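You operate a simulated robot arm through the tools that you are given. There is no shell and no other tool.

You run a simulated robot arm. Do the job below in one go: nothing can be reset, and whatever is moved stays where it is left.

JOB
Close the wash bag and put it in the basket.
Fine: fold its flap over, then press both studs shut.
Where things are to end (x, y in the base frame): wash bag within 0.05 m of [0.46, -0.22].

Only the result counts: the job must be done as asked and must still hold three seconds after the hand-in. Knocking over, shifting, dropping, spilling or breaking anything else fails it. Flat cloth is picked up by pressing the open fingertips on it (5 to 10 N) and closing them slowly along it; thin cloth reads only 2 to 8 mm in the jaws.

ROBOT AND FRAMES
A 6-joint arm with a two-finger gripper, fixed in place. Base frame: the origin is on the floor under the middle of its stand, x ahead of it, y to its left, z up; the work surface is at about z = 0.82. Lengths are in m, angles in degrees, forces in N, time in s.
With the tool pointing down near the work surface it reaches from about 0.12 to 0.68 m from the base axis. Its first joint turns from -66.0 to 66.0 degrees. Payload 2.45 kg.
The TCP is the grasp point between the finger pads, 0.03 m short of the fingertips. In the tool frame z runs along the fingers and y along their closing line. The gripper opens to 0.106 m; its body begins 0.079 m behind the TCP.
Orientation is that of the tool frame in the base frame, as a unit quaternion [w, x, y, z]. With the fingers straight down and closing along the base's y, the tool's x points along the base's -x, its y along +y and its z along -z.

CONTROLS
- The arm moves only by the tool move_arm. Its argument "plan" is a list of rows, each a list of 3 entries, a list of its own where there are three numbers: the shift along the base's x, y, z in m, then the turn, a rotation vector about the base's x, y, z in rad, then the gripper command, from -1 (shut) to 1 (fully open), values between in proportion. In form: [[[x, y, z], [rx, ry, rz], claw], ...]. A call has 1 to 20 rows; each row is the pose to reach, as a shift and turn from the pose commanded when the call began. Each row takes 0.2 s and may step no farther than 0.05 m and 8.6 degrees from the row before; otherwise, or with a gripper value out of range, the whole call is refused. Where a pose cannot be reached the arm comes as near as it can. A force on the tool above 40 N (or 10 N above the force at the start of the call, whichever is more), or a blocked arm, ends the call early, and 0.2 s more pass. The fingers move at their own pace (about 0.153 m/s each) and stop on an object; they squeeze with about 20 N. The grip force told is the motor's: it shows also when the fingers shut on nothing. Time passes only in rows, and 0.2 s behind the last, so rows that repeat a pose let the fingers close. The reply holds the time, the measured pose of the TCP, the force on the tool along the base axes, the opening and the grip force, in the units named above and with some noise, with the torque about the TCP (base axes, N m) and any sound that the robot's microphone picked up.
- Cameras (640 x 400 px; columns grow to the right, rows downward): "scene" is fixed at [0.0806, 0.4302, 1.4133]; the picture's right is [-0.52, -0.85, 0.00], its down [-0.52, 0.32, -0.79] and it looks along [0.68, -0.41, -0.61] (base axes); focal length 333 px, centre (320, 200). "wrist" rides on the gripper at [0.076, -0.002, -0.106] in the tool frame; the picture's right is [0.02, 1.00, 0.00], its down [-0.78, 0.02, -0.62] and it looks along [-0.62, 0.01, 0.78] (tool axes); focal length 247 px, centre (320, 200).
- camera(camera): a new picture of that camera. The clock stands still meanwhile.
- locate(camera, pixels): for up to 12 pixels [column, row] of the newest picture of that camera ("zoom" is the newest enlarged one), the place [x, y, z] in the base frame of the surface seen there, good to about 0.002 m, but the place of the scene camera against the robot may be out by one fixed shift of up to 0.025 m in any direction. The clock stands still meanwhile.
- inspect(camera, box): a new picture of the part [left, top, right, bottom] of that camera's present view, enlarged. The clock stands still meanwhile.
- job_done(): hands the job in; it is judged then, once.

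Unless the task says otherwise, let go and move clear before handing in.

The tools are called after ">>>" as name(argument=value, ...) on one line, values as JSON. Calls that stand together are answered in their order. move_arm: Moves the arm, as the interface text tells. Its arguments: {"type":"object","properties":{"plan":{"type":"array","items":{"type":"array"}}},"required":["plan"]} The other tools are called the same way: camera (camera) takes a picture; locate (camera, pixels) gives the place of the surface under pixels of a picture; inspect (camera, box) takes an enlarged picture of a part of a camera's view; job_done () hands the job in.

At the start:

```text
time: 0.0
tool_pos: [0.3833, 0.1764, 1.1371]
tool_rot: [0.0, -0.001, 1.0, 0.001]
force: [0.0, -0.4, -0.2]
ft_torque: [0.02, 0.03, 0.0]
finger_gap: 0.1059
gripper_force: 0.0
```

scene: 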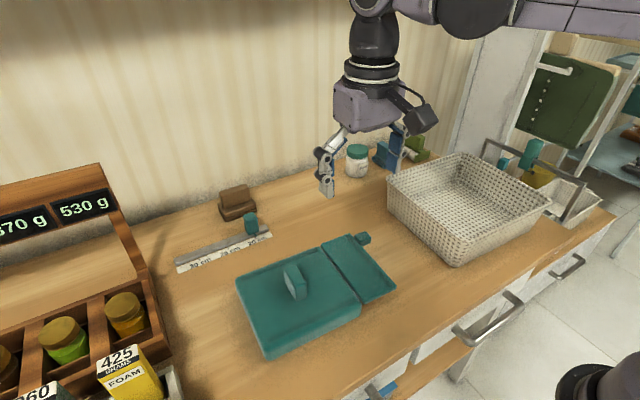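
wrist: 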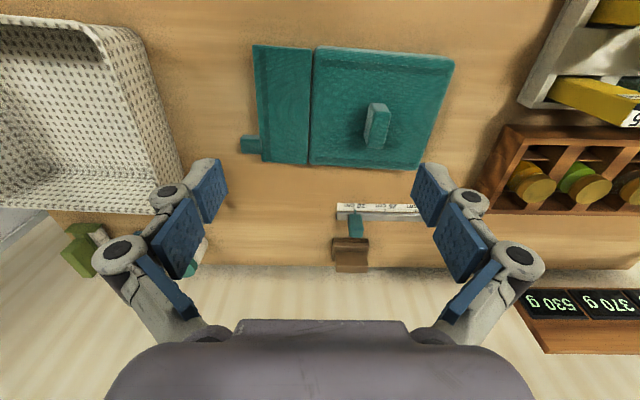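

The scene picture shows the teal wash bag (about px 300,300) with its flap open to the right (px 358,270), a small tab at (363,238), and a handle/fin at (295,280). I will take closer looks before moving.

>>> inspect(camera="scene", box=[220, 200, 420, 370])

>>> inspect(camera="wrist", box=[220, 20, 480, 190])

>>> locate(camera="wrist", pixels=[[255, 47], [310, 50], [306, 163], [264, 160], [250, 145], [316, 48], [452, 62], [420, 168], [312, 163], [377, 108], [375, 145], [285, 105]])

```text
2.35 times, centred on (320, 285) of scene
```

zoom: 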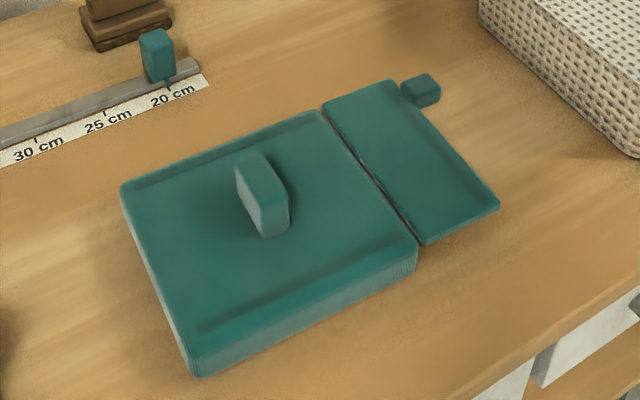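

```text
2.35 times, centred on (350, 105) of wrist
```

zoom: 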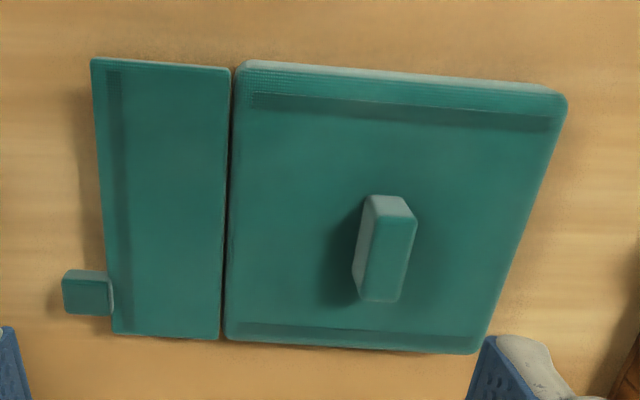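

```text
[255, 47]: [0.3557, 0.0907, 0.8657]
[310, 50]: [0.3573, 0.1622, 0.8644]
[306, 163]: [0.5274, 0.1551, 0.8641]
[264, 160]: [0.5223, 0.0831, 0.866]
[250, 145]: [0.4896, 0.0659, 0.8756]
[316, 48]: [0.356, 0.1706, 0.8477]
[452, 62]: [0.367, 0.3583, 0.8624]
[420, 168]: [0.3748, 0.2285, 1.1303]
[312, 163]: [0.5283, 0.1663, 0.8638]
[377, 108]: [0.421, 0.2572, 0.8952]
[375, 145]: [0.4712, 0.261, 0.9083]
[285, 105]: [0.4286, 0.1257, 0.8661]
```

The wrist picture puts the bag body at x 0.36–0.53, y 0.165–0.355 and top z≈0.864, with the flap at y 0.08–0.16 and the tab near (0.49, 0.066). Next I measure the table height, the flap thickness, the fin and the basket.

>>> inspect(camera="scene", box=[310, 220, 410, 310])

>>> locate(camera="wrist", pixels=[[240, 100], [235, 60], [280, 35], [280, 175], [244, 140], [258, 140], [244, 152], [254, 155], [368, 110], [370, 140], [385, 112], [380, 142]])

>>> locate(camera="scene", pixels=[[365, 270], [394, 290], [362, 302], [405, 290], [360, 237], [366, 240], [290, 270], [300, 295], [290, 300], [250, 290], [360, 310], [266, 355]])

>>> locate(camera="scene", pixels=[[388, 180], [465, 153], [551, 203], [456, 265], [460, 205], [480, 190], [430, 225], [500, 200], [420, 245], [395, 195], [415, 190], [470, 170]])

```text
4.44 times, centred on (360, 265) of scene
```

zoom: 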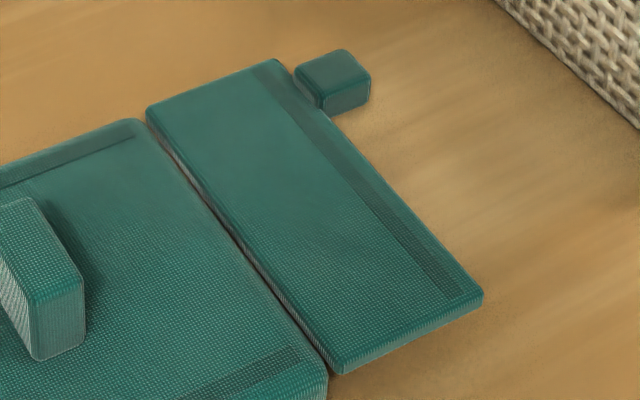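

```text
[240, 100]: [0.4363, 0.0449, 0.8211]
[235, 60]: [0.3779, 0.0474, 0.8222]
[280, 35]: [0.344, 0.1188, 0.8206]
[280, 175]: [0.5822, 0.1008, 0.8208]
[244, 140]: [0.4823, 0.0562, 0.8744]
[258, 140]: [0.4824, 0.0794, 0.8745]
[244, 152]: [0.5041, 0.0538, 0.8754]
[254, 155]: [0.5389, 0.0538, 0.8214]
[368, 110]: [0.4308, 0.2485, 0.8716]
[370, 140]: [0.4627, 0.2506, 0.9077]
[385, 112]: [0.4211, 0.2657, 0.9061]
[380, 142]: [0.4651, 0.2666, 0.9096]
```

```text
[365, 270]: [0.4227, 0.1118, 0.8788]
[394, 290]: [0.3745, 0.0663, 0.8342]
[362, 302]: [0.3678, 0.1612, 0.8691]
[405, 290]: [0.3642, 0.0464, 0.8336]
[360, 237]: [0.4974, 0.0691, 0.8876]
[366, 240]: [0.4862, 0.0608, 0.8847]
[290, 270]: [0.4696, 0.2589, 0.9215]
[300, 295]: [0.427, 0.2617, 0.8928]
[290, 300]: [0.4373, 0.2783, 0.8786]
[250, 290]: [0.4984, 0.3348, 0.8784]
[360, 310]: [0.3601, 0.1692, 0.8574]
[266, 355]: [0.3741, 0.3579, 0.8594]
```

```text
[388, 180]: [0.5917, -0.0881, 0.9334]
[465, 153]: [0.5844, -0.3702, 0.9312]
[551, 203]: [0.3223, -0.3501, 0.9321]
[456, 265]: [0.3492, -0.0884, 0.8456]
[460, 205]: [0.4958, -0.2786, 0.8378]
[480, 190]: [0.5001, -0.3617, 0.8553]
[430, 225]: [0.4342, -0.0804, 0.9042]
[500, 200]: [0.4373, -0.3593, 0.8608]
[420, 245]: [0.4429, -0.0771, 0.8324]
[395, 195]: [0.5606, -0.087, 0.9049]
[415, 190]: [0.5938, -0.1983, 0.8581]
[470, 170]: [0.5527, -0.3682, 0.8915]
```

The table is at z≈0.821 and the tab spans x 0.482–0.504, y 0.054–0.080 with its top at 0.875. The fin (z up to 0.909) is at x 0.42–0.47, y 0.248–0.268, and the basket interior centre is near (0.455, −0.225). I turn the gripper −90° about z so it closes along x and hover over the tab for a closer look.

>>> move_arm(plan=[[[0.009, -0.009, -0.011], [0, 0, -0.1309], 1], [[0.018, -0.018, -0.022], [0, 0, -0.2618], 1], [[0.027, -0.028, -0.033], [0, 0, -0.3927], 1], [[0.037, -0.037, -0.045], [0, 0, -0.5236], 1], [[0.046, -0.046, -0.056], [0, 0, -0.6545], 1], [[0.055, -0.055, -0.068], [0, 0, -0.7854], 1], [[0.064, -0.064, -0.08], [0, 0, -0.9163], 1], [[0.073, -0.073, -0.091], [0, 0, -1.0472], 1], [[0.082, -0.083, -0.102], [0, 0, -1.1781], 1], [[0.091, -0.092, -0.114], [0, 0, -1.309], 1], [[0.1, -0.101, -0.125], [0, 0, -1.4399], 1], [[0.11, -0.11, -0.137], [0, 0, -1.5708], 1]])

>>> camera(camera="wrist")

>>> camera(camera="scene")

```text
time: 2.6
tool_pos: [0.4932, 0.066, 0.9995]
tool_rot: [0.0, 0.707, 0.707, 0.0]
force: [0.5, -0.3, 0.3]
ft_torque: [0.03, 0.01, 0.03]
finger_gap: 0.106
gripper_force: 0.0
```

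```text
taken
```

wrist: 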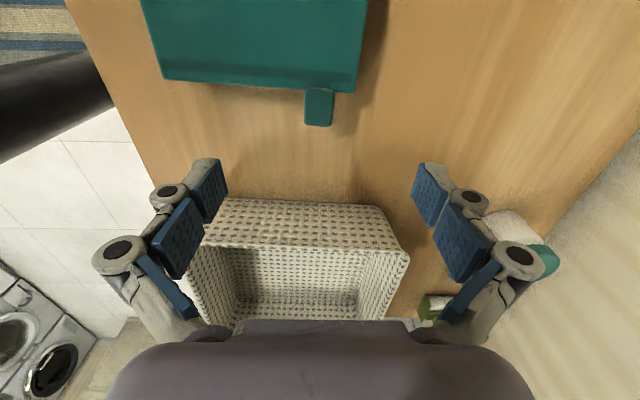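

```text
taken
```

scene: 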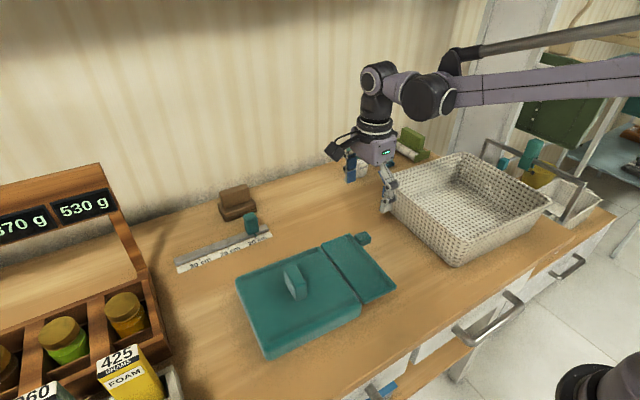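

The wrist view now shows the tab at px (319,107) and the flap's free edge at row ~85. I measure them precisely from this pose.

>>> inspect(camera="wrist", box=[240, 30, 400, 140])

>>> locate(camera="wrist", pixels=[[307, 92], [332, 92], [307, 118], [331, 118], [319, 123], [319, 100], [163, 78], [260, 88], [345, 90], [350, 60], [200, 40], [260, 83]])

```text
3.64 times, centred on (320, 85) of wrist
```

zoom: 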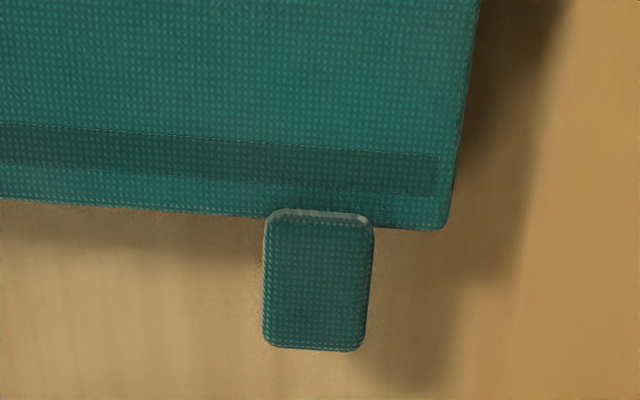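

```text
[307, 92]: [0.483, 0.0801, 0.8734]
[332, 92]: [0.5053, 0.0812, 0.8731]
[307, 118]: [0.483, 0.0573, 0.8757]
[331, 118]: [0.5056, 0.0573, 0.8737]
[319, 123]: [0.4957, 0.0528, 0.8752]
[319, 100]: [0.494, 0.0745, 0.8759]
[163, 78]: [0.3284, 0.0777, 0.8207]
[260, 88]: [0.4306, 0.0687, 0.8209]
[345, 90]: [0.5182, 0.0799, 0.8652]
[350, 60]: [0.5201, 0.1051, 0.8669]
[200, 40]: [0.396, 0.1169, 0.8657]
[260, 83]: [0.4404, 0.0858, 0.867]
```

The tab is x 0.4825–0.506, y 0.0525–0.082, top z 0.8755, and the bag is yawed about −2.5°. Before tilting the gripper toward −y I check the basket rim's true place with the wrist camera, px row ~200–250.

>>> locate(camera="wrist", pixels=[[240, 200], [300, 203], [370, 208], [225, 240], [300, 248], [390, 252], [205, 245], [406, 258], [300, 290], [380, 300], [300, 310], [330, 270]])

>>> locate(camera="scene", pixels=[[456, 240], [430, 215], [400, 190], [388, 180], [465, 153], [551, 203], [520, 185], [500, 235], [440, 230], [455, 248], [357, 234], [370, 238]])

>>> inspect(camera="scene", box=[320, 100, 440, 260])

```text
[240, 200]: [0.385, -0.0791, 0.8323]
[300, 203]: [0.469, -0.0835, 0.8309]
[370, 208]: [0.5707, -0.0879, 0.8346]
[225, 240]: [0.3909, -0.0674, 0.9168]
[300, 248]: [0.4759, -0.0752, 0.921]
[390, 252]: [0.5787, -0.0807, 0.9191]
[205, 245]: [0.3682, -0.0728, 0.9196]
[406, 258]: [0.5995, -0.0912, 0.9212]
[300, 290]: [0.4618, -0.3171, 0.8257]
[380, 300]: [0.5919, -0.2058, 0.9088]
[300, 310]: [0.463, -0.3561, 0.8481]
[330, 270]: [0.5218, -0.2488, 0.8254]
```

```text
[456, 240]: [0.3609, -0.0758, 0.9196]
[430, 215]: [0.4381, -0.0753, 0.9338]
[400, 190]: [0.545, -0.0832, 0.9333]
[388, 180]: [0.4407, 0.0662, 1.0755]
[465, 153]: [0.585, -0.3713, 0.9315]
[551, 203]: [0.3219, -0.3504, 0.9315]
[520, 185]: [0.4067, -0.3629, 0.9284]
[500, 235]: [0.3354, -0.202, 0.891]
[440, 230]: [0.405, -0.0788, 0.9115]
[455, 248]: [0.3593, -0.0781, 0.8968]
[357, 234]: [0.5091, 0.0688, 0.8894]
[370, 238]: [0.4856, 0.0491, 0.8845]
```

```text
2.50 times, centred on (380, 180) of scene
```

zoom: 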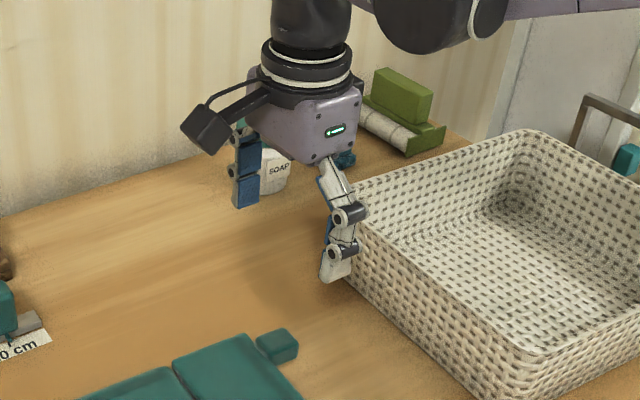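

The basket rim is at y≈−0.073, z≈0.921, so a 35° tilt leaves about 7.5 cm from the gripper axis to the rim. I yaw −2.5° to match the bag, then tilt 35° and move to a pre-grasp point behind the tab.

>>> move_arm(plan=[[[0, -0.018, 0.0], [0, 0, -0.022], 1], [[0, -0.036, 0.0], [0, 0, -0.0436], 1]])

>>> move_arm(plan=[[[-0.0003, -0.0035, -0.01], [0.1018, -0.0044, 0], 1], [[-0.0006, -0.007, -0.02], [0.2035, -0.0089, 0], 1], [[-0.0009, -0.0107, -0.031], [0.3052, -0.0133, 0], 1], [[-0.0012, -0.0143, -0.041], [0.407, -0.0178, 0], 1], [[-0.0015, -0.0178, -0.052], [0.5088, -0.0222, 0], 1], [[-0.0018, -0.0214, -0.062], [0.6105, -0.0266, 0], 1]])

>>> camera(camera="wrist")

>>> camera(camera="scene")

```text
time: 3.2
tool_pos: [0.4936, 0.0286, 0.998]
tool_rot: [0.001, 0.722, 0.692, 0.0]
force: [-0.1, -0.2, -0.2]
ft_torque: [0.03, 0.03, 0.0]
finger_gap: 0.1062
gripper_force: 0.1
```

```text
time: 4.6
tool_pos: [0.4924, 0.0084, 0.9372]
tool_rot: [-0.208, 0.688, 0.66, 0.218]
force: [0.4, 0.2, 0.2]
ft_torque: [-0.01, 0.0, 0.0]
finger_gap: 0.1061
gripper_force: 0.1
```

```text
taken
```

wrist: 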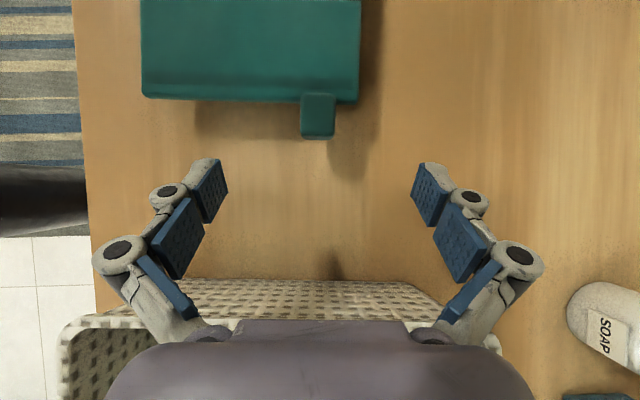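

```text
taken
```

scene: 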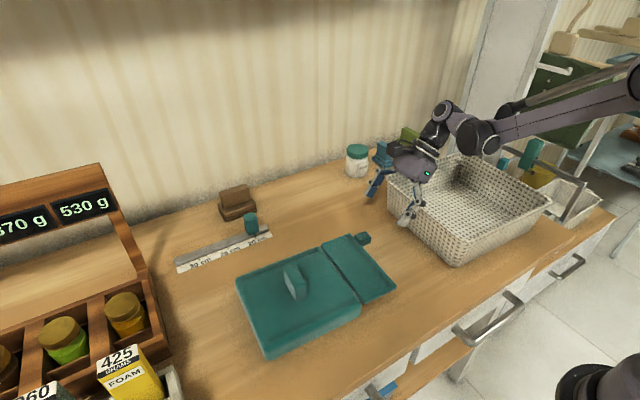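

The gripper is tilted as planned and the tab is centred at px (318,115), between the open fingers. I zoom in to read the tab's and flap's thickness from this lower view.

>>> inspect(camera="wrist", box=[250, 60, 400, 160])

>>> locate(camera="zoom", pixels=[[225, 155], [360, 155], [225, 260], [355, 260], [290, 270], [290, 315], [290, 325], [230, 300], [350, 300], [100, 155], [100, 168], [400, 170]])

```text
4.00 times, centred on (325, 110) of wrist
```

zoom: 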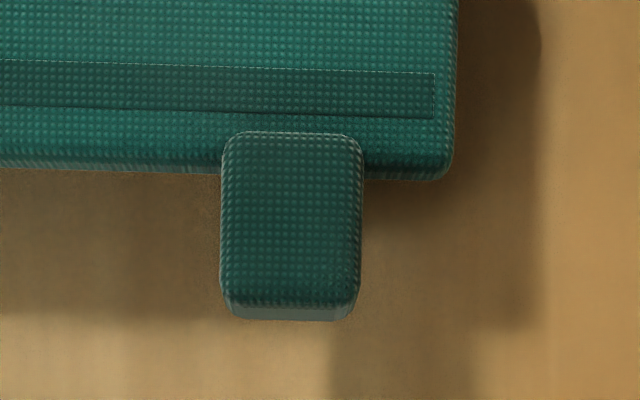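

```text
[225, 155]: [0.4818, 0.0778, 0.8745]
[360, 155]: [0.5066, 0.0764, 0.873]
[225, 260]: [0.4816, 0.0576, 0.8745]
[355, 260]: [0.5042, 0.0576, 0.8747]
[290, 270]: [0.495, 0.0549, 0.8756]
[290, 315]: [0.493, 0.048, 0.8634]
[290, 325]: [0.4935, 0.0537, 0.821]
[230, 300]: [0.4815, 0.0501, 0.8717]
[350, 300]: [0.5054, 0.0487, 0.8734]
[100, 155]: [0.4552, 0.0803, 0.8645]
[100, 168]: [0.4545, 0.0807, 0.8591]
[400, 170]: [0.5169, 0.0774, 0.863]
```

The tab is about 15 mm thick (z 0.861–0.8755, y 0.048–0.081) and the flap 8 mm (z 0.858–0.866) hovering above the table. I advance along the tool axis so the fingertips straddle the tab, then close.

>>> move_arm(plan=[[[0.0004, 0.0102, -0.0144], [0, 0, 0], 1], [[0.0008, 0.0204, -0.0288], [0, 0, 0], 1], [[0.0012, 0.0306, -0.0432], [0, 0, 0], 1], [[0.0015, 0.0408, -0.0575], [0, 0, 0], 1], [[0.0015, 0.0408, -0.0575], [0, 0, 0], 1]])

>>> camera(camera="wrist")

>>> inspect(camera="scene", box=[300, 130, 480, 310])

```text
time: 5.8
tool_pos: [0.4926, 0.0499, 0.8797]
tool_rot: [-0.208, 0.689, 0.659, 0.218]
force: [0.3, -0.3, 0.5]
ft_torque: [-0.03, 0.01, -0.03]
finger_gap: 0.1061
gripper_force: 0.1
```

```text
taken
```

wrist: 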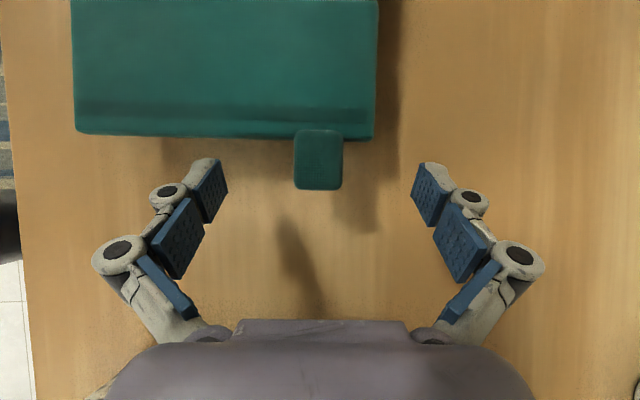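

```text
2.22 times, centred on (390, 220) of scene
```

zoom: 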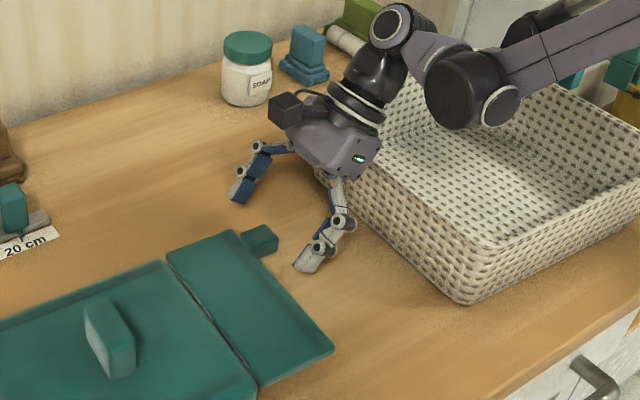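

The tab (rows 130–190) sits between the fingertips (row ~160) with room to the flap's edge. I close partly to about 37 mm first to see how the tips move.

>>> move_arm(plan=[[[0, 0, 0], [0, 0, 0], 0.4], [[0, 0, 0], [0, 0, 0], 0.0], [[0, 0, 0], [0, 0, 0], -0.3], [[0, 0, 0], [0, 0, 0], -0.3]])

>>> camera(camera="wrist")

>>> inspect(camera="scene", box=[320, 180, 420, 280])

```text
time: 6.8
tool_pos: [0.4933, 0.0504, 0.881]
tool_rot: [-0.207, 0.689, 0.66, 0.217]
force: [0.5, -0.5, 0.4]
ft_torque: [0.05, -0.02, -0.01]
finger_gap: 0.0371
gripper_force: 0.0
```

```text
taken
```

wrist: 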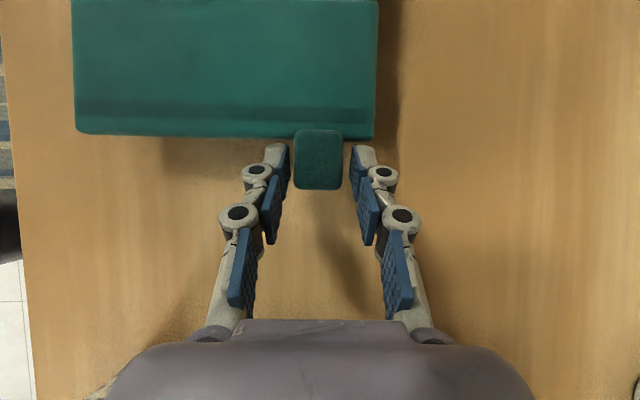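

```text
4.00 times, centred on (370, 230) of scene
```

zoom: 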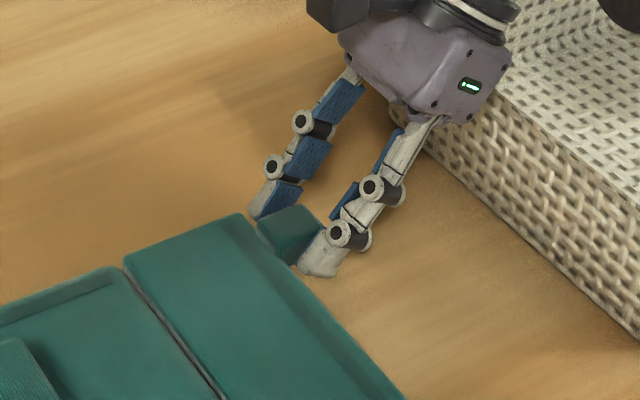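

With the gap at 37 mm the tips reached row 145, just short of the flap edge at row ~138, well aligned on the tab (cols 294–342). I back off 1.5 mm along −y and close onto the tab.

>>> move_arm(plan=[[[0.0, -0.0015, 0], [0, 0, 0], -0.4], [[0.0, -0.0015, 0], [0, 0, 0], -0.55], [[0.0, -0.0015, 0], [0, 0, 0], -0.8], [[0.0, -0.0015, 0], [0, 0, 0], -1], [[0.0, -0.0015, 0], [0, 0, 0], -1], [[0.0, -0.0015, 0], [0, 0, 0], -1]])

>>> camera(camera="wrist")

>>> inspect(camera="scene", box=[320, 180, 420, 280])

```text
time: 8.2
tool_pos: [0.493, 0.0476, 0.8806]
tool_rot: [-0.208, 0.688, 0.66, 0.217]
force: [-2.1, 2.0, 1.6]
ft_torque: [0.15, 0.06, 0.02]
finger_gap: 0.0276
gripper_force: 20.4
```

```text
taken
```

wrist: 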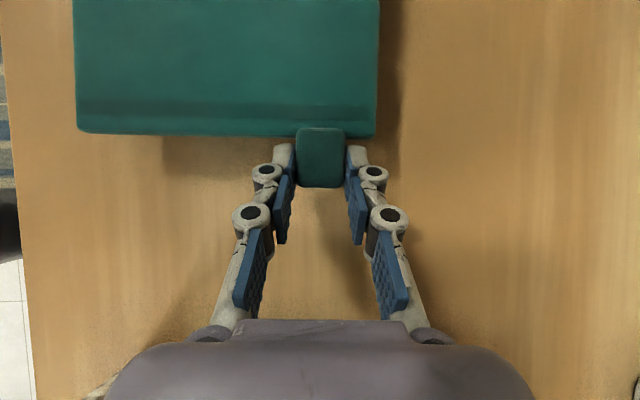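

```text
4.00 times, centred on (370, 230) of scene
```

zoom: 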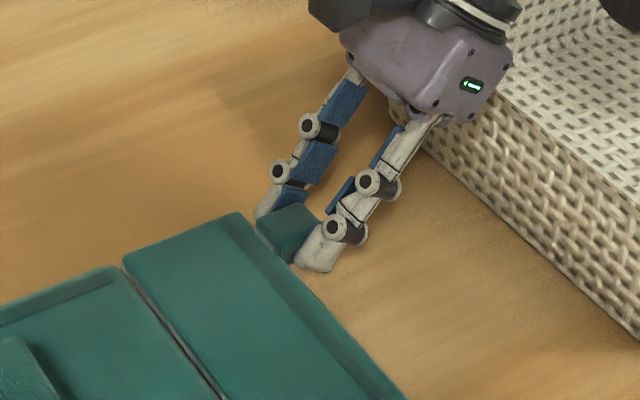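

The tab is gripped: gap 27.6 mm, 20 N, and a low force on the tool. I start swinging it about the hinge (estimated y≈0.160, z≈0.864) by 20°, rotating the gripper with it, and check the forces.

>>> move_arm(plan=[[[0.0001, 0.0019, 0.0097], [-0.0872, 0.0038, 0], -1], [[0.0002, 0.0046, 0.0192], [-0.1744, 0.0076, 0], -1], [[0.0004, 0.0081, 0.0284], [-0.2616, 0.0114, 0], -1], [[0.0005, 0.0124, 0.0373], [-0.3488, 0.0152, 0], -1]])

>>> camera(camera="wrist")

>>> inspect(camera="scene", box=[220, 150, 440, 370])

```text
time: 9.2
tool_pos: [0.4944, 0.0595, 0.9171]
tool_rot: [-0.09, 0.715, 0.687, 0.094]
force: [0.3, 0.8, 0.4]
ft_torque: [-0.14, -0.02, -0.09]
finger_gap: 0.0275
gripper_force: 20.1
```

```text
taken
```

wrist: 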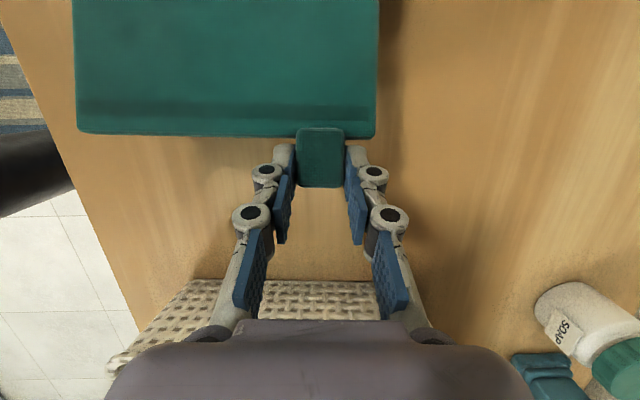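

```text
1.82 times, centred on (330, 260) of scene
```

zoom: 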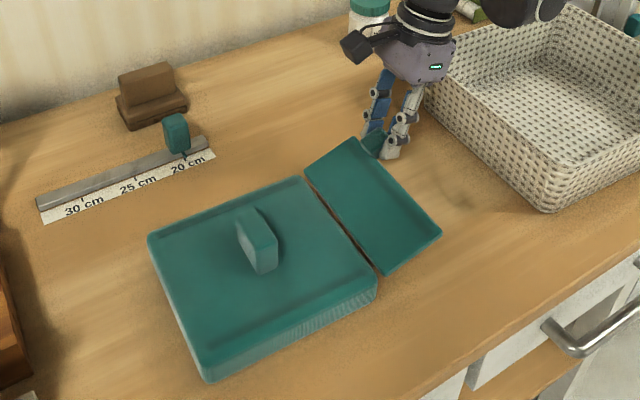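

The flap follows the swing, the bag body stays put, and forces are under 1 N. I continue the arc to about 62°.

>>> move_arm(plan=[[[0.0003, 0.0062, 0.0101], [-0.1046, 0.0046, 0], -1], [[0.0006, 0.0134, 0.0195], [-0.2093, 0.0091, 0], -1], [[0.0009, 0.0215, 0.0281], [-0.3139, 0.0137, 0], -1], [[0.0013, 0.0305, 0.0358], [-0.4185, 0.0183, 0], -1], [[0.0018, 0.0403, 0.0426], [-0.5231, 0.0228, 0], -1], [[0.0022, 0.0507, 0.0482], [-0.6278, 0.0274, 0], -1], [[0.0027, 0.0616, 0.0528], [-0.7324, 0.032, 0], -1]])

>>> camera(camera="wrist")

>>> camera(camera="scene")

```text
time: 10.8
tool_pos: [0.4975, 0.1223, 0.9714]
tool_rot: [0.16, 0.703, 0.672, -0.169]
force: [-0.5, 0.5, -0.8]
ft_torque: [0.01, 0.01, -0.05]
finger_gap: 0.0273
gripper_force: 20.4
```

```text
taken
```

wrist: 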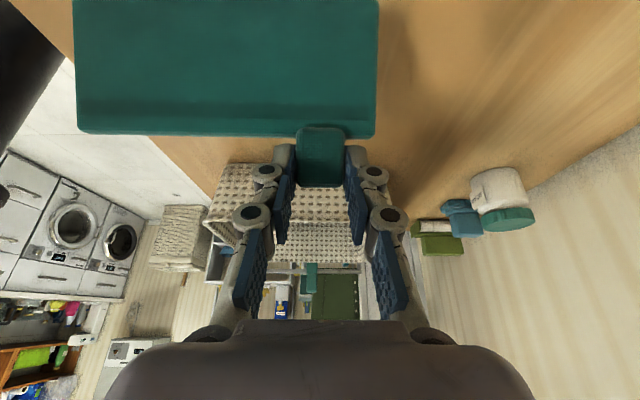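

```text
taken
```

scene: 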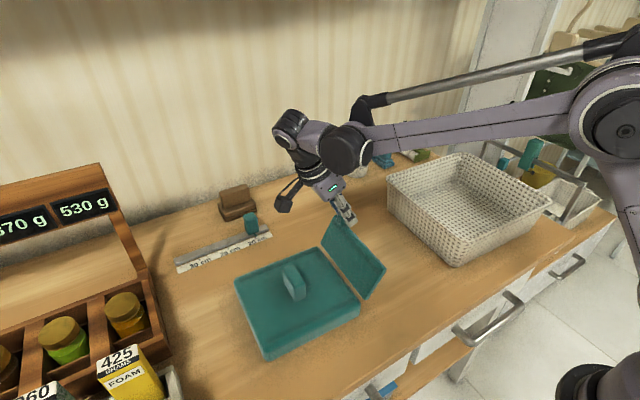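

The flap is at about 62° with negligible force and the bag has not moved. I continue the arc past vertical to about 104°.

>>> move_arm(plan=[[[0.0005, 0.0113, 0.0034], [-0.1046, 0.0046, 0], -1], [[0.001, 0.023, 0.0056], [-0.2093, 0.0091, 0], -1], [[0.0015, 0.0348, 0.0065], [-0.3139, 0.0137, 0], -1], [[0.002, 0.0466, 0.0062], [-0.4185, 0.0183, 0], -1], [[0.0025, 0.0584, 0.0047], [-0.5231, 0.0228, 0], -1], [[0.003, 0.0699, 0.0019], [-0.6278, 0.0274, 0], -1], [[0.0035, 0.0811, -0.002], [-0.7324, 0.032, 0], -1]])

>>> camera(camera="wrist")

>>> camera(camera="scene")

```text
time: 12.4
tool_pos: [0.5577, 0.1184, 0.9698]
tool_rot: [0.404, 0.588, 0.595, -0.37]
force: [-6.6, 5.3, 15.2]
ft_torque: [-0.04, 0.42, -0.19]
finger_gap: 0.0278
gripper_force: 19.9
out of reach, approached as far as the arm can: row 4, 5, 6, 7
```

```text
taken
```

wrist: 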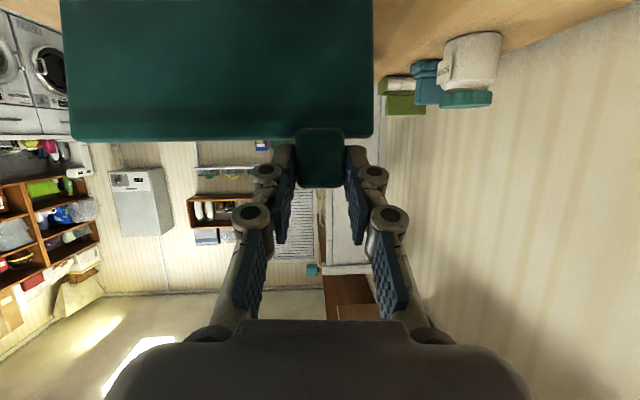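

```text
taken
```

scene: 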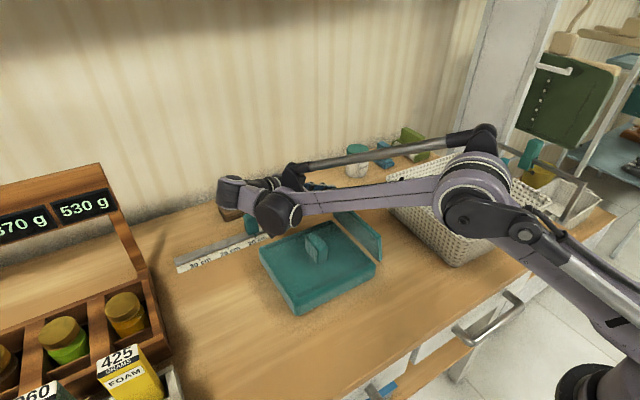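

The arm ran out of reach from row 4 (about −51° tilt) and dragged the bag: the TCP is at x=0.558 instead of 0.50, with 15 N upward. Before moving I check what is near the wrist, around scene px (250,200).

>>> inspect(camera="scene", box=[160, 130, 420, 330])

>>> locate(camera="scene", pixels=[[230, 195], [240, 215], [280, 215], [250, 225], [220, 210], [200, 258], [275, 290], [300, 310], [372, 285], [313, 245], [340, 225], [380, 255]])

```text
2.00 times, centred on (290, 230) of scene
```

zoom: 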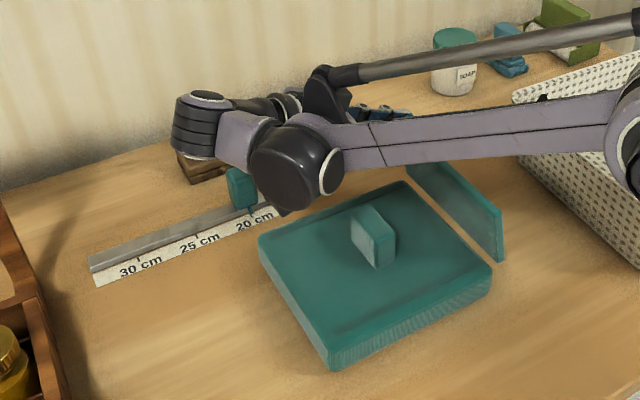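

```text
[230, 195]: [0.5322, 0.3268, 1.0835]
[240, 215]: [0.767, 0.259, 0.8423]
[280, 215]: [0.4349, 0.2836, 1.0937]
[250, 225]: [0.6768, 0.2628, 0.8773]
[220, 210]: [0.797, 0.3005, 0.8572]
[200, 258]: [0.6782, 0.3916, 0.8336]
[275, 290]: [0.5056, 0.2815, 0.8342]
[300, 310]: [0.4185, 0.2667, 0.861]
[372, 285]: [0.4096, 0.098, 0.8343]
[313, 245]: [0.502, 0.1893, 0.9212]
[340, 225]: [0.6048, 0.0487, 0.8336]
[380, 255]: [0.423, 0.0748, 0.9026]
```

The wrist is about 1.08 m high and clear of the ruler and brown block. The readings show the gripper did turn 101.5°, so the flap is past vertical, while the bag slid (hinge now near y≈0.08). I hold the pose and open the fingers to let the flap fall shut.

>>> move_arm(plan=[[[0, 0, 0], [0, 0, 0], -0.4], [[0, 0, 0], [0, 0, 0], -0.1], [[0, 0, 0], [0, 0, 0], 0.1]])

>>> inspect(camera="scene", box=[160, 130, 420, 330])

>>> camera(camera="wrist")

```text
time: 13.2
tool_pos: [0.5582, 0.1182, 0.968]
tool_rot: [0.403, 0.588, 0.597, -0.369]
force: [-0.9, 0.8, -0.1]
ft_torque: [-0.06, -0.01, 0.0]
finger_gap: 0.0583
gripper_force: 0.0
```

```text
2.00 times, centred on (290, 230) of scene
```

zoom: 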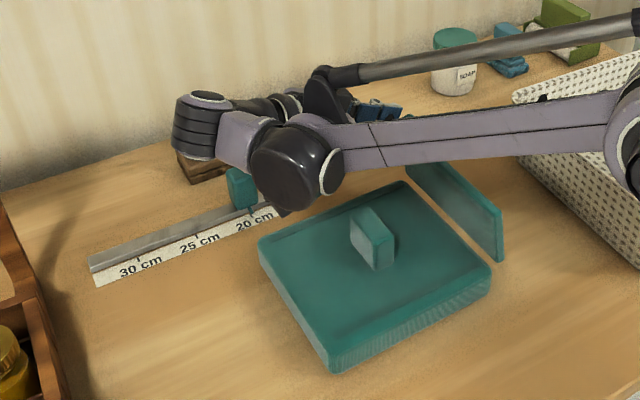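

```text
taken
```

wrist: 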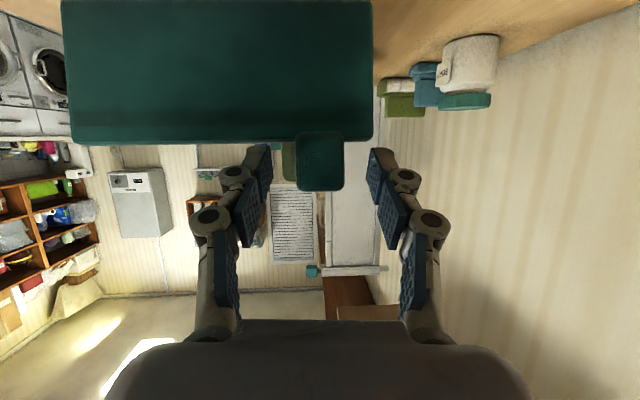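

The flap stays by hinge friction at about 100° and the tool is force-free, with the tab loose between the fingers. I try a small 1 cm upward move to see how commands respond from this pose.

>>> move_arm(plan=[[[0, 0, 0.005], [0, 0, 0], 0.3], [[0, 0, 0.01], [0, 0, 0], 0.3]])

```text
time: 13.8
tool_pos: [0.558, 0.118, 0.9775]
tool_rot: [0.403, 0.588, 0.597, -0.369]
force: [0.3, 0.4, 0.1]
ft_torque: [-0.02, -0.01, -0.02]
finger_gap: 0.069
gripper_force: 0.0
```

Commands are relative to the actual pose, so I lift straight up clear of the tab while turning the tool back toward vertical.

>>> move_arm(plan=[[[0, 0, 0.02], [0, 0, 0], 0.5], [[0, 0, 0.04], [0, 0, 0], 0.5], [[0, 0, 0.06], [0, 0, 0], 0.5], [[0, 0, 0.08], [0.05, 0, 0], 0.5], [[0, 0, 0.09], [0.1, 0, 0], 0.5]])

>>> camera(camera="scene")

>>> camera(camera="wrist")

```text
time: 15.0
tool_pos: [0.5573, 0.1164, 1.0686]
tool_rot: [0.372, 0.609, 0.613, -0.339]
force: [0.6, -0.1, -0.1]
ft_torque: [-0.01, -0.01, 0.03]
finger_gap: 0.0793
gripper_force: 0.1
```

```text
taken
```

scene: 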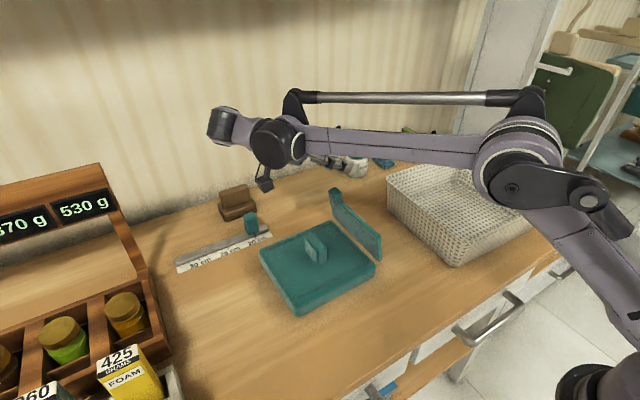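

```text
taken
```

wrist: 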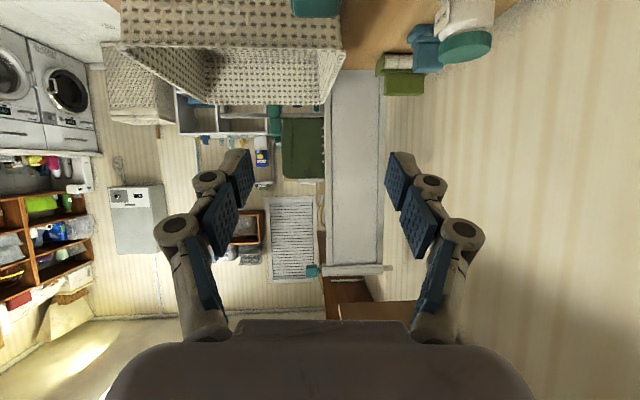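

The gripper is clear, the other objects look untouched, and the bag lies flat with its flap standing just past vertical. I rotate the tool back to vertical above the −y side to measure the bag's new pose.

>>> move_arm(plan=[[[-0.004, -0.01, 0.005], [0.1318, 0, 0], 0.5], [[-0.008, -0.02, 0.01], [0.2636, 0, 0], 0.5], [[-0.012, -0.03, 0.015], [0.3954, 0, 0], 0.5], [[-0.016, -0.04, 0.02], [0.5272, 0, 0], 0.5], [[-0.02, -0.05, 0.025], [0.659, 0, 0], 0.5], [[-0.024, -0.06, 0.03], [0.7908, 0, 0], 0.5], [[-0.028, -0.07, 0.03], [0.9226, 0, 0], 0.5], [[-0.032, -0.08, 0.03], [1.0544, 0, 0], 0.5]])

>>> camera(camera="scene")

>>> camera(camera="wrist")

```text
time: 16.8
tool_pos: [0.5257, 0.037, 1.0994]
tool_rot: [0.015, 0.712, 0.702, 0.018]
force: [0.9, -0.3, 0.0]
ft_torque: [0.03, 0.01, -0.04]
finger_gap: 0.0796
gripper_force: 0.2
```

```text
taken
```

scene: 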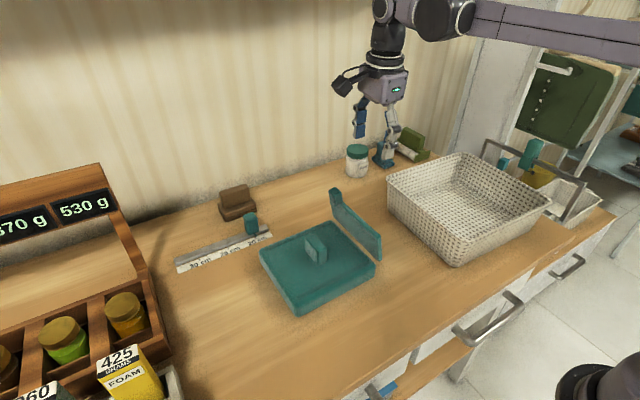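

```text
taken
```

wrist: 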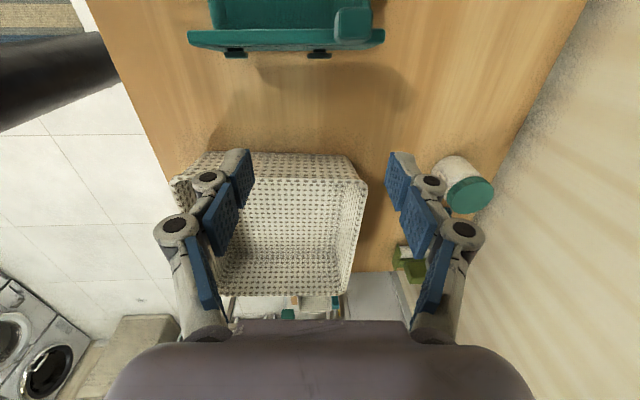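

Two dark studs are now visible on the flap's outer face at wrist px (235,53) and (320,53). I zoom in and measure the flap edge, tab, studs and bag.

>>> inspect(camera="wrist", box=[180, 0, 400, 100])

>>> locate(camera="wrist", pixels=[[190, 38], [260, 38], [320, 36], [382, 38], [353, 25], [338, 30], [370, 30], [235, 54], [320, 54], [212, 10], [350, 5], [300, 10]])

>>> inspect(camera="scene", box=[240, 170, 400, 330])

>>> locate(camera="scene", pixels=[[313, 240], [322, 255], [330, 195], [380, 240], [378, 258], [368, 262], [372, 272], [294, 310], [262, 252], [322, 222], [342, 208], [350, 230]])

```text
2.91 times, centred on (290, 50) of wrist
```

zoom: 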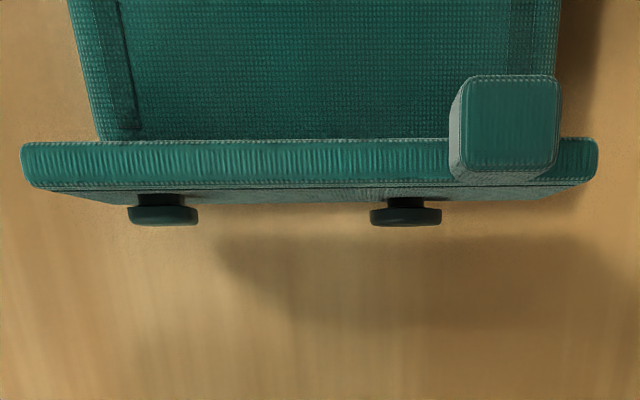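

```text
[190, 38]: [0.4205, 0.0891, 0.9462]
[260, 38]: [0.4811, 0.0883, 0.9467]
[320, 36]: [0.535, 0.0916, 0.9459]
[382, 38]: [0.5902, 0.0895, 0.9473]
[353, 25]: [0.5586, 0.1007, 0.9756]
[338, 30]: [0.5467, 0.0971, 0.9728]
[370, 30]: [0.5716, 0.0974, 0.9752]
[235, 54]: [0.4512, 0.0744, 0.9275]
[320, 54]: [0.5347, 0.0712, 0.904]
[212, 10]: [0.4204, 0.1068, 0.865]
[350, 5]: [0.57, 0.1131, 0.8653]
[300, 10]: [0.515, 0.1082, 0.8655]
```

```text
2.50 times, centred on (320, 250) of scene
```

zoom: 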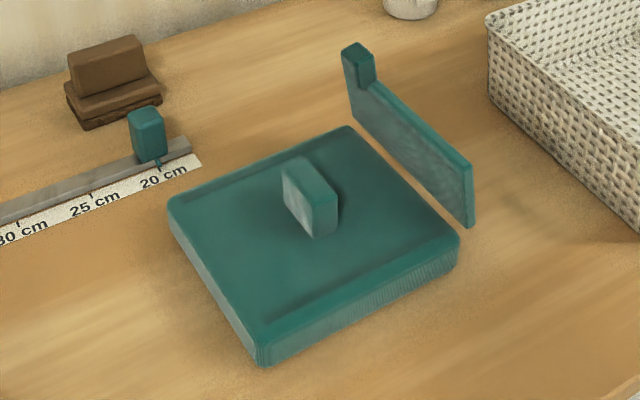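

```text
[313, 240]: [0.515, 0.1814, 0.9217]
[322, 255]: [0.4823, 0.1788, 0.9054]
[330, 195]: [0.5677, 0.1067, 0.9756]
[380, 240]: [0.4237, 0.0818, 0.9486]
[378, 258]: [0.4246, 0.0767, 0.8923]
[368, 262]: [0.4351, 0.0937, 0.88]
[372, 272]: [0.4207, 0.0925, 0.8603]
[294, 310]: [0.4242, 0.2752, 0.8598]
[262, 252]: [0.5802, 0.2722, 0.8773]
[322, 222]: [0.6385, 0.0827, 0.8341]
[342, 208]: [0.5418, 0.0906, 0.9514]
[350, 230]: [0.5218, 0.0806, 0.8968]
```

The bag is now at about x 0.42–0.585, y 0.09–0.275. The flap's top edge is at y≈0.09, z≈0.946, with the studs at x≈0.451 and 0.535. I close the fingers, level the tool, and go down just outside the flap (y≈0.03) between the studs to push it over.

>>> move_arm(plan=[[[-0.011, -0.002, -0.02], [-0.002, 0.0234, 0.0073], 0.0], [[-0.022, -0.004, -0.04], [-0.0039, 0.0467, 0.0146], -0.5], [[-0.033, -0.007, -0.07], [-0.0039, 0.0467, 0.0146], -1], [[-0.033, -0.007, -0.1], [-0.0039, 0.0467, 0.0146], -1], [[-0.033, -0.007, -0.125], [-0.0039, 0.0467, 0.0146], -1], [[-0.033, -0.007, -0.144], [-0.0039, 0.0467, 0.0146], -1]])

>>> camera(camera="wrist")

>>> inspect(camera="scene", box=[260, 130, 460, 330])

```text
time: 18.2
tool_pos: [0.4946, 0.0307, 0.9553]
tool_rot: [0.001, 0.707, 0.707, -0.002]
force: [0.0, 0.6, 0.7]
ft_torque: [0.01, 0.03, 0.02]
finger_gap: 0.0002
gripper_force: 20.1
```

```text
taken
```

wrist: 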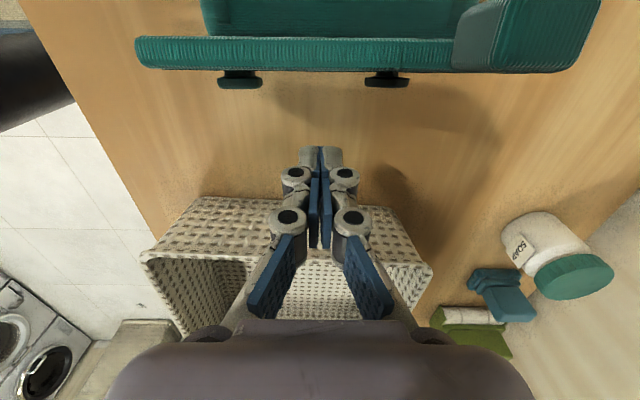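

```text
2.00 times, centred on (360, 230) of scene
```

zoom: 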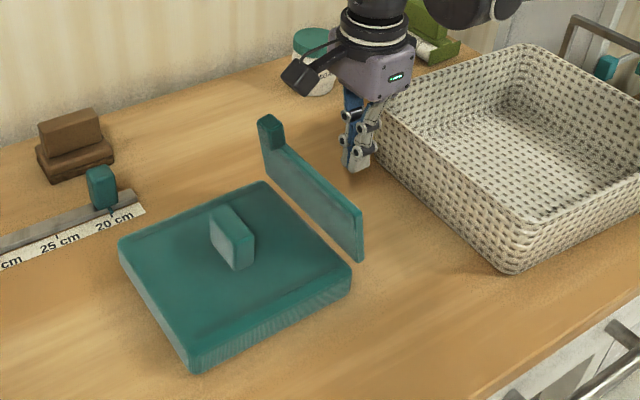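

The closed fingers are outside the flap, and the stud heads show clearly at px (240,80) and (387,80). I measure them and the flap before pushing.

>>> inspect(camera="wrist", box=[120, 0, 440, 200])

>>> locate(camera="wrist", pixels=[[222, 82], [240, 83], [260, 82], [369, 82], [387, 82], [406, 82], [240, 76], [387, 76], [310, 68], [310, 45], [480, 40], [312, 160]])

```text
2.00 times, centred on (280, 100) of wrist
```

zoom: 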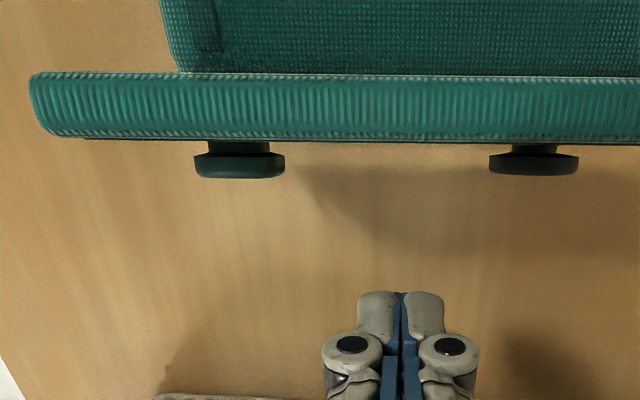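

```text
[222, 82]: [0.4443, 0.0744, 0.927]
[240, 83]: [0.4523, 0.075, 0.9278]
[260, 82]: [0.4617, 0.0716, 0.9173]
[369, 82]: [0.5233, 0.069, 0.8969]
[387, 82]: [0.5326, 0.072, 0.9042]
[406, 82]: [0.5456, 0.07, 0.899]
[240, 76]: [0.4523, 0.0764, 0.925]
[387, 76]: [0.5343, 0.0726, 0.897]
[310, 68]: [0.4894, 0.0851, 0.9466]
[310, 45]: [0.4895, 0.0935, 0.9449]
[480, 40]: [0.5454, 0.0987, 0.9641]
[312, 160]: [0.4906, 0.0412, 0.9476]
```

Left stud head is at x≈0.4525 and the right one at x≈0.534, with the fingers (x≈0.475–0.515) fitting between them. I push the flap toward +y along its arc, first to about 40° past vertical.

>>> move_arm(plan=[[[0, 0.015, 0], [0, 0, 0], -1], [[0, 0.028, 0], [0, 0, 0], -1], [[0, 0.037, 0], [0, 0, 0], -1], [[0, 0.045, -0.0015], [0, 0, 0], -1], [[0, 0.0523, -0.003], [0, 0, 0], -1], [[0, 0.0593, -0.0065], [0, 0, 0], -1], [[0, 0.0663, -0.01], [0, 0, 0], -1]])

>>> camera(camera="wrist")

>>> inspect(camera="scene", box=[260, 130, 460, 330])

```text
time: 19.8
tool_pos: [0.4934, 0.0957, 0.945]
tool_rot: [0.002, 0.708, 0.707, -0.001]
force: [0.3, 0.3, 0.1]
ft_torque: [0.0, -0.03, -0.01]
finger_gap: 0.0
gripper_force: 20.0
```

```text
taken
```

wrist: 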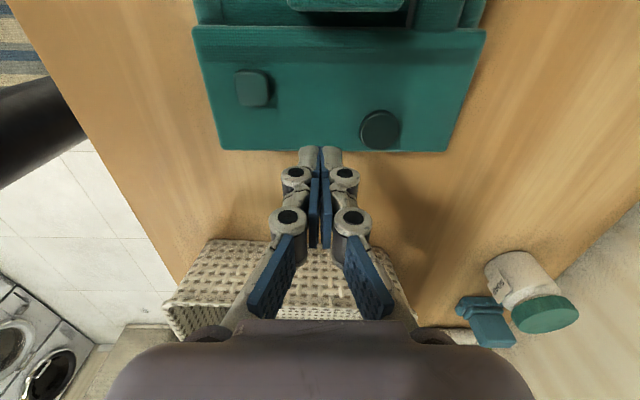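

```text
2.00 times, centred on (360, 230) of scene
```

zoom: 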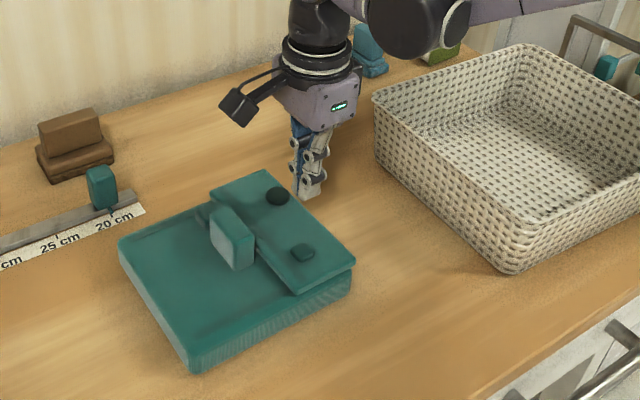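

The flap fell over and now lies on the bag, with the studs facing up: a squarish one at wrist px (252,88) and a round one at (380,128). I measure them and check how flat the flap lies.

>>> inspect(camera="wrist", box=[180, 0, 500, 170])

>>> locate(camera="wrist", pixels=[[252, 88], [238, 75], [268, 100], [380, 130], [363, 130], [397, 128], [380, 114], [380, 146], [200, 35], [480, 35], [225, 145], [445, 147]])

>>> locate(camera="wrist", pixels=[[320, 60], [320, 130], [310, 35], [350, 5], [300, 5], [440, 8], [470, 15], [210, 10], [445, 40], [215, 40], [230, 130], [440, 130]])

```text
2.00 times, centred on (340, 85) of wrist
```

zoom: 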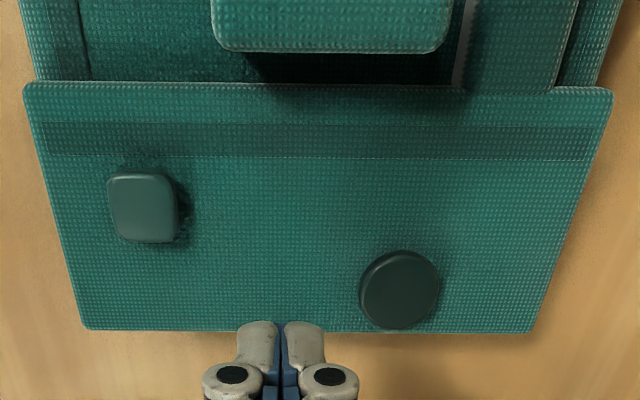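

```text
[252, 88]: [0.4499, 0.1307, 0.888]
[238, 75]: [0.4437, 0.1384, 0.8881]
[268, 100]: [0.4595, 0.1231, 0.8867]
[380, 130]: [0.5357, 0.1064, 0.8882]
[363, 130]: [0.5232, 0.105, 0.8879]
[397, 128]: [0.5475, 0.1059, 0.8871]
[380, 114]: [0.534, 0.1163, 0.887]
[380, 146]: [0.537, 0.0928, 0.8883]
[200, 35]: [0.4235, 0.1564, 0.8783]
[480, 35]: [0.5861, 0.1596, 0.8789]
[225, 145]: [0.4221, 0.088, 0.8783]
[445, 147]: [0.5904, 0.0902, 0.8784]
```

```text
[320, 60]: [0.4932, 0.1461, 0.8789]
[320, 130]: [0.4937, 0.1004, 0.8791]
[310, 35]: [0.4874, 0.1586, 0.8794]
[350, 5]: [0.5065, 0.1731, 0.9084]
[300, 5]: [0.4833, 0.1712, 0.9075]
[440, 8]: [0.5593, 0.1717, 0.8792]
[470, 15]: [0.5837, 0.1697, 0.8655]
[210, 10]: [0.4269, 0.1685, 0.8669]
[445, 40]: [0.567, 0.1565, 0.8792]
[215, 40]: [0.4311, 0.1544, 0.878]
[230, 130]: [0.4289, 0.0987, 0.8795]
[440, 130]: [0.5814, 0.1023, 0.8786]
```

The flap lies flat (z≈0.879). The square stud is centred at about (0.4515, 0.131) and the round one at (0.5355, 0.105), both with tops at z≈0.888. I rise, go over the square stud with closed fingers, and stop 7 mm above it.

>>> move_arm(plan=[[[0, 0, 0.03], [0, 0, 0], -1], [[-0.02, 0.016, 0.035], [0, 0, 0], -1], [[-0.042, 0.034, 0.03], [0, 0, 0], -1], [[-0.042, 0.034, 0.005], [0, 0, 0], -1], [[-0.042, 0.034, -0.02], [0, 0, 0], -1]])

>>> camera(camera="wrist")

>>> inspect(camera="scene", box=[280, 170, 420, 310])

```text
time: 21.0
tool_pos: [0.4502, 0.1304, 0.9244]
tool_rot: [0.001, 0.708, 0.706, -0.002]
force: [-0.3, 0.3, -0.2]
ft_torque: [0.04, -0.04, -0.01]
finger_gap: 0.0
gripper_force: 19.7
```

```text
taken
```

wrist: 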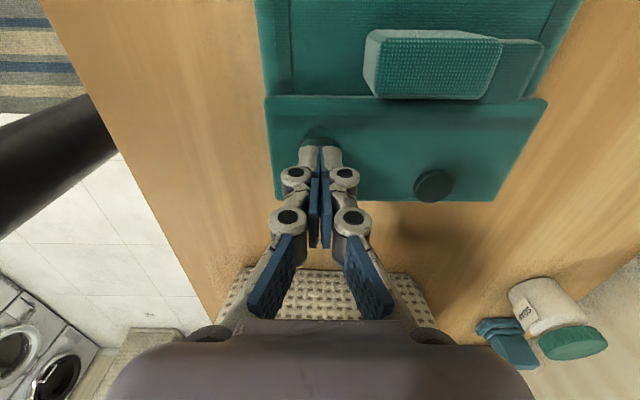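

```text
2.86 times, centred on (350, 240) of scene
```

zoom: 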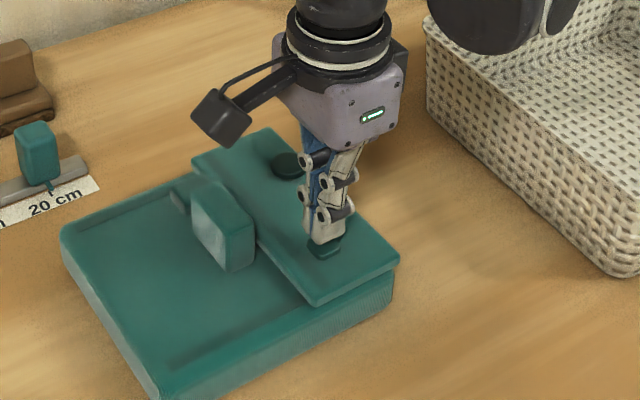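

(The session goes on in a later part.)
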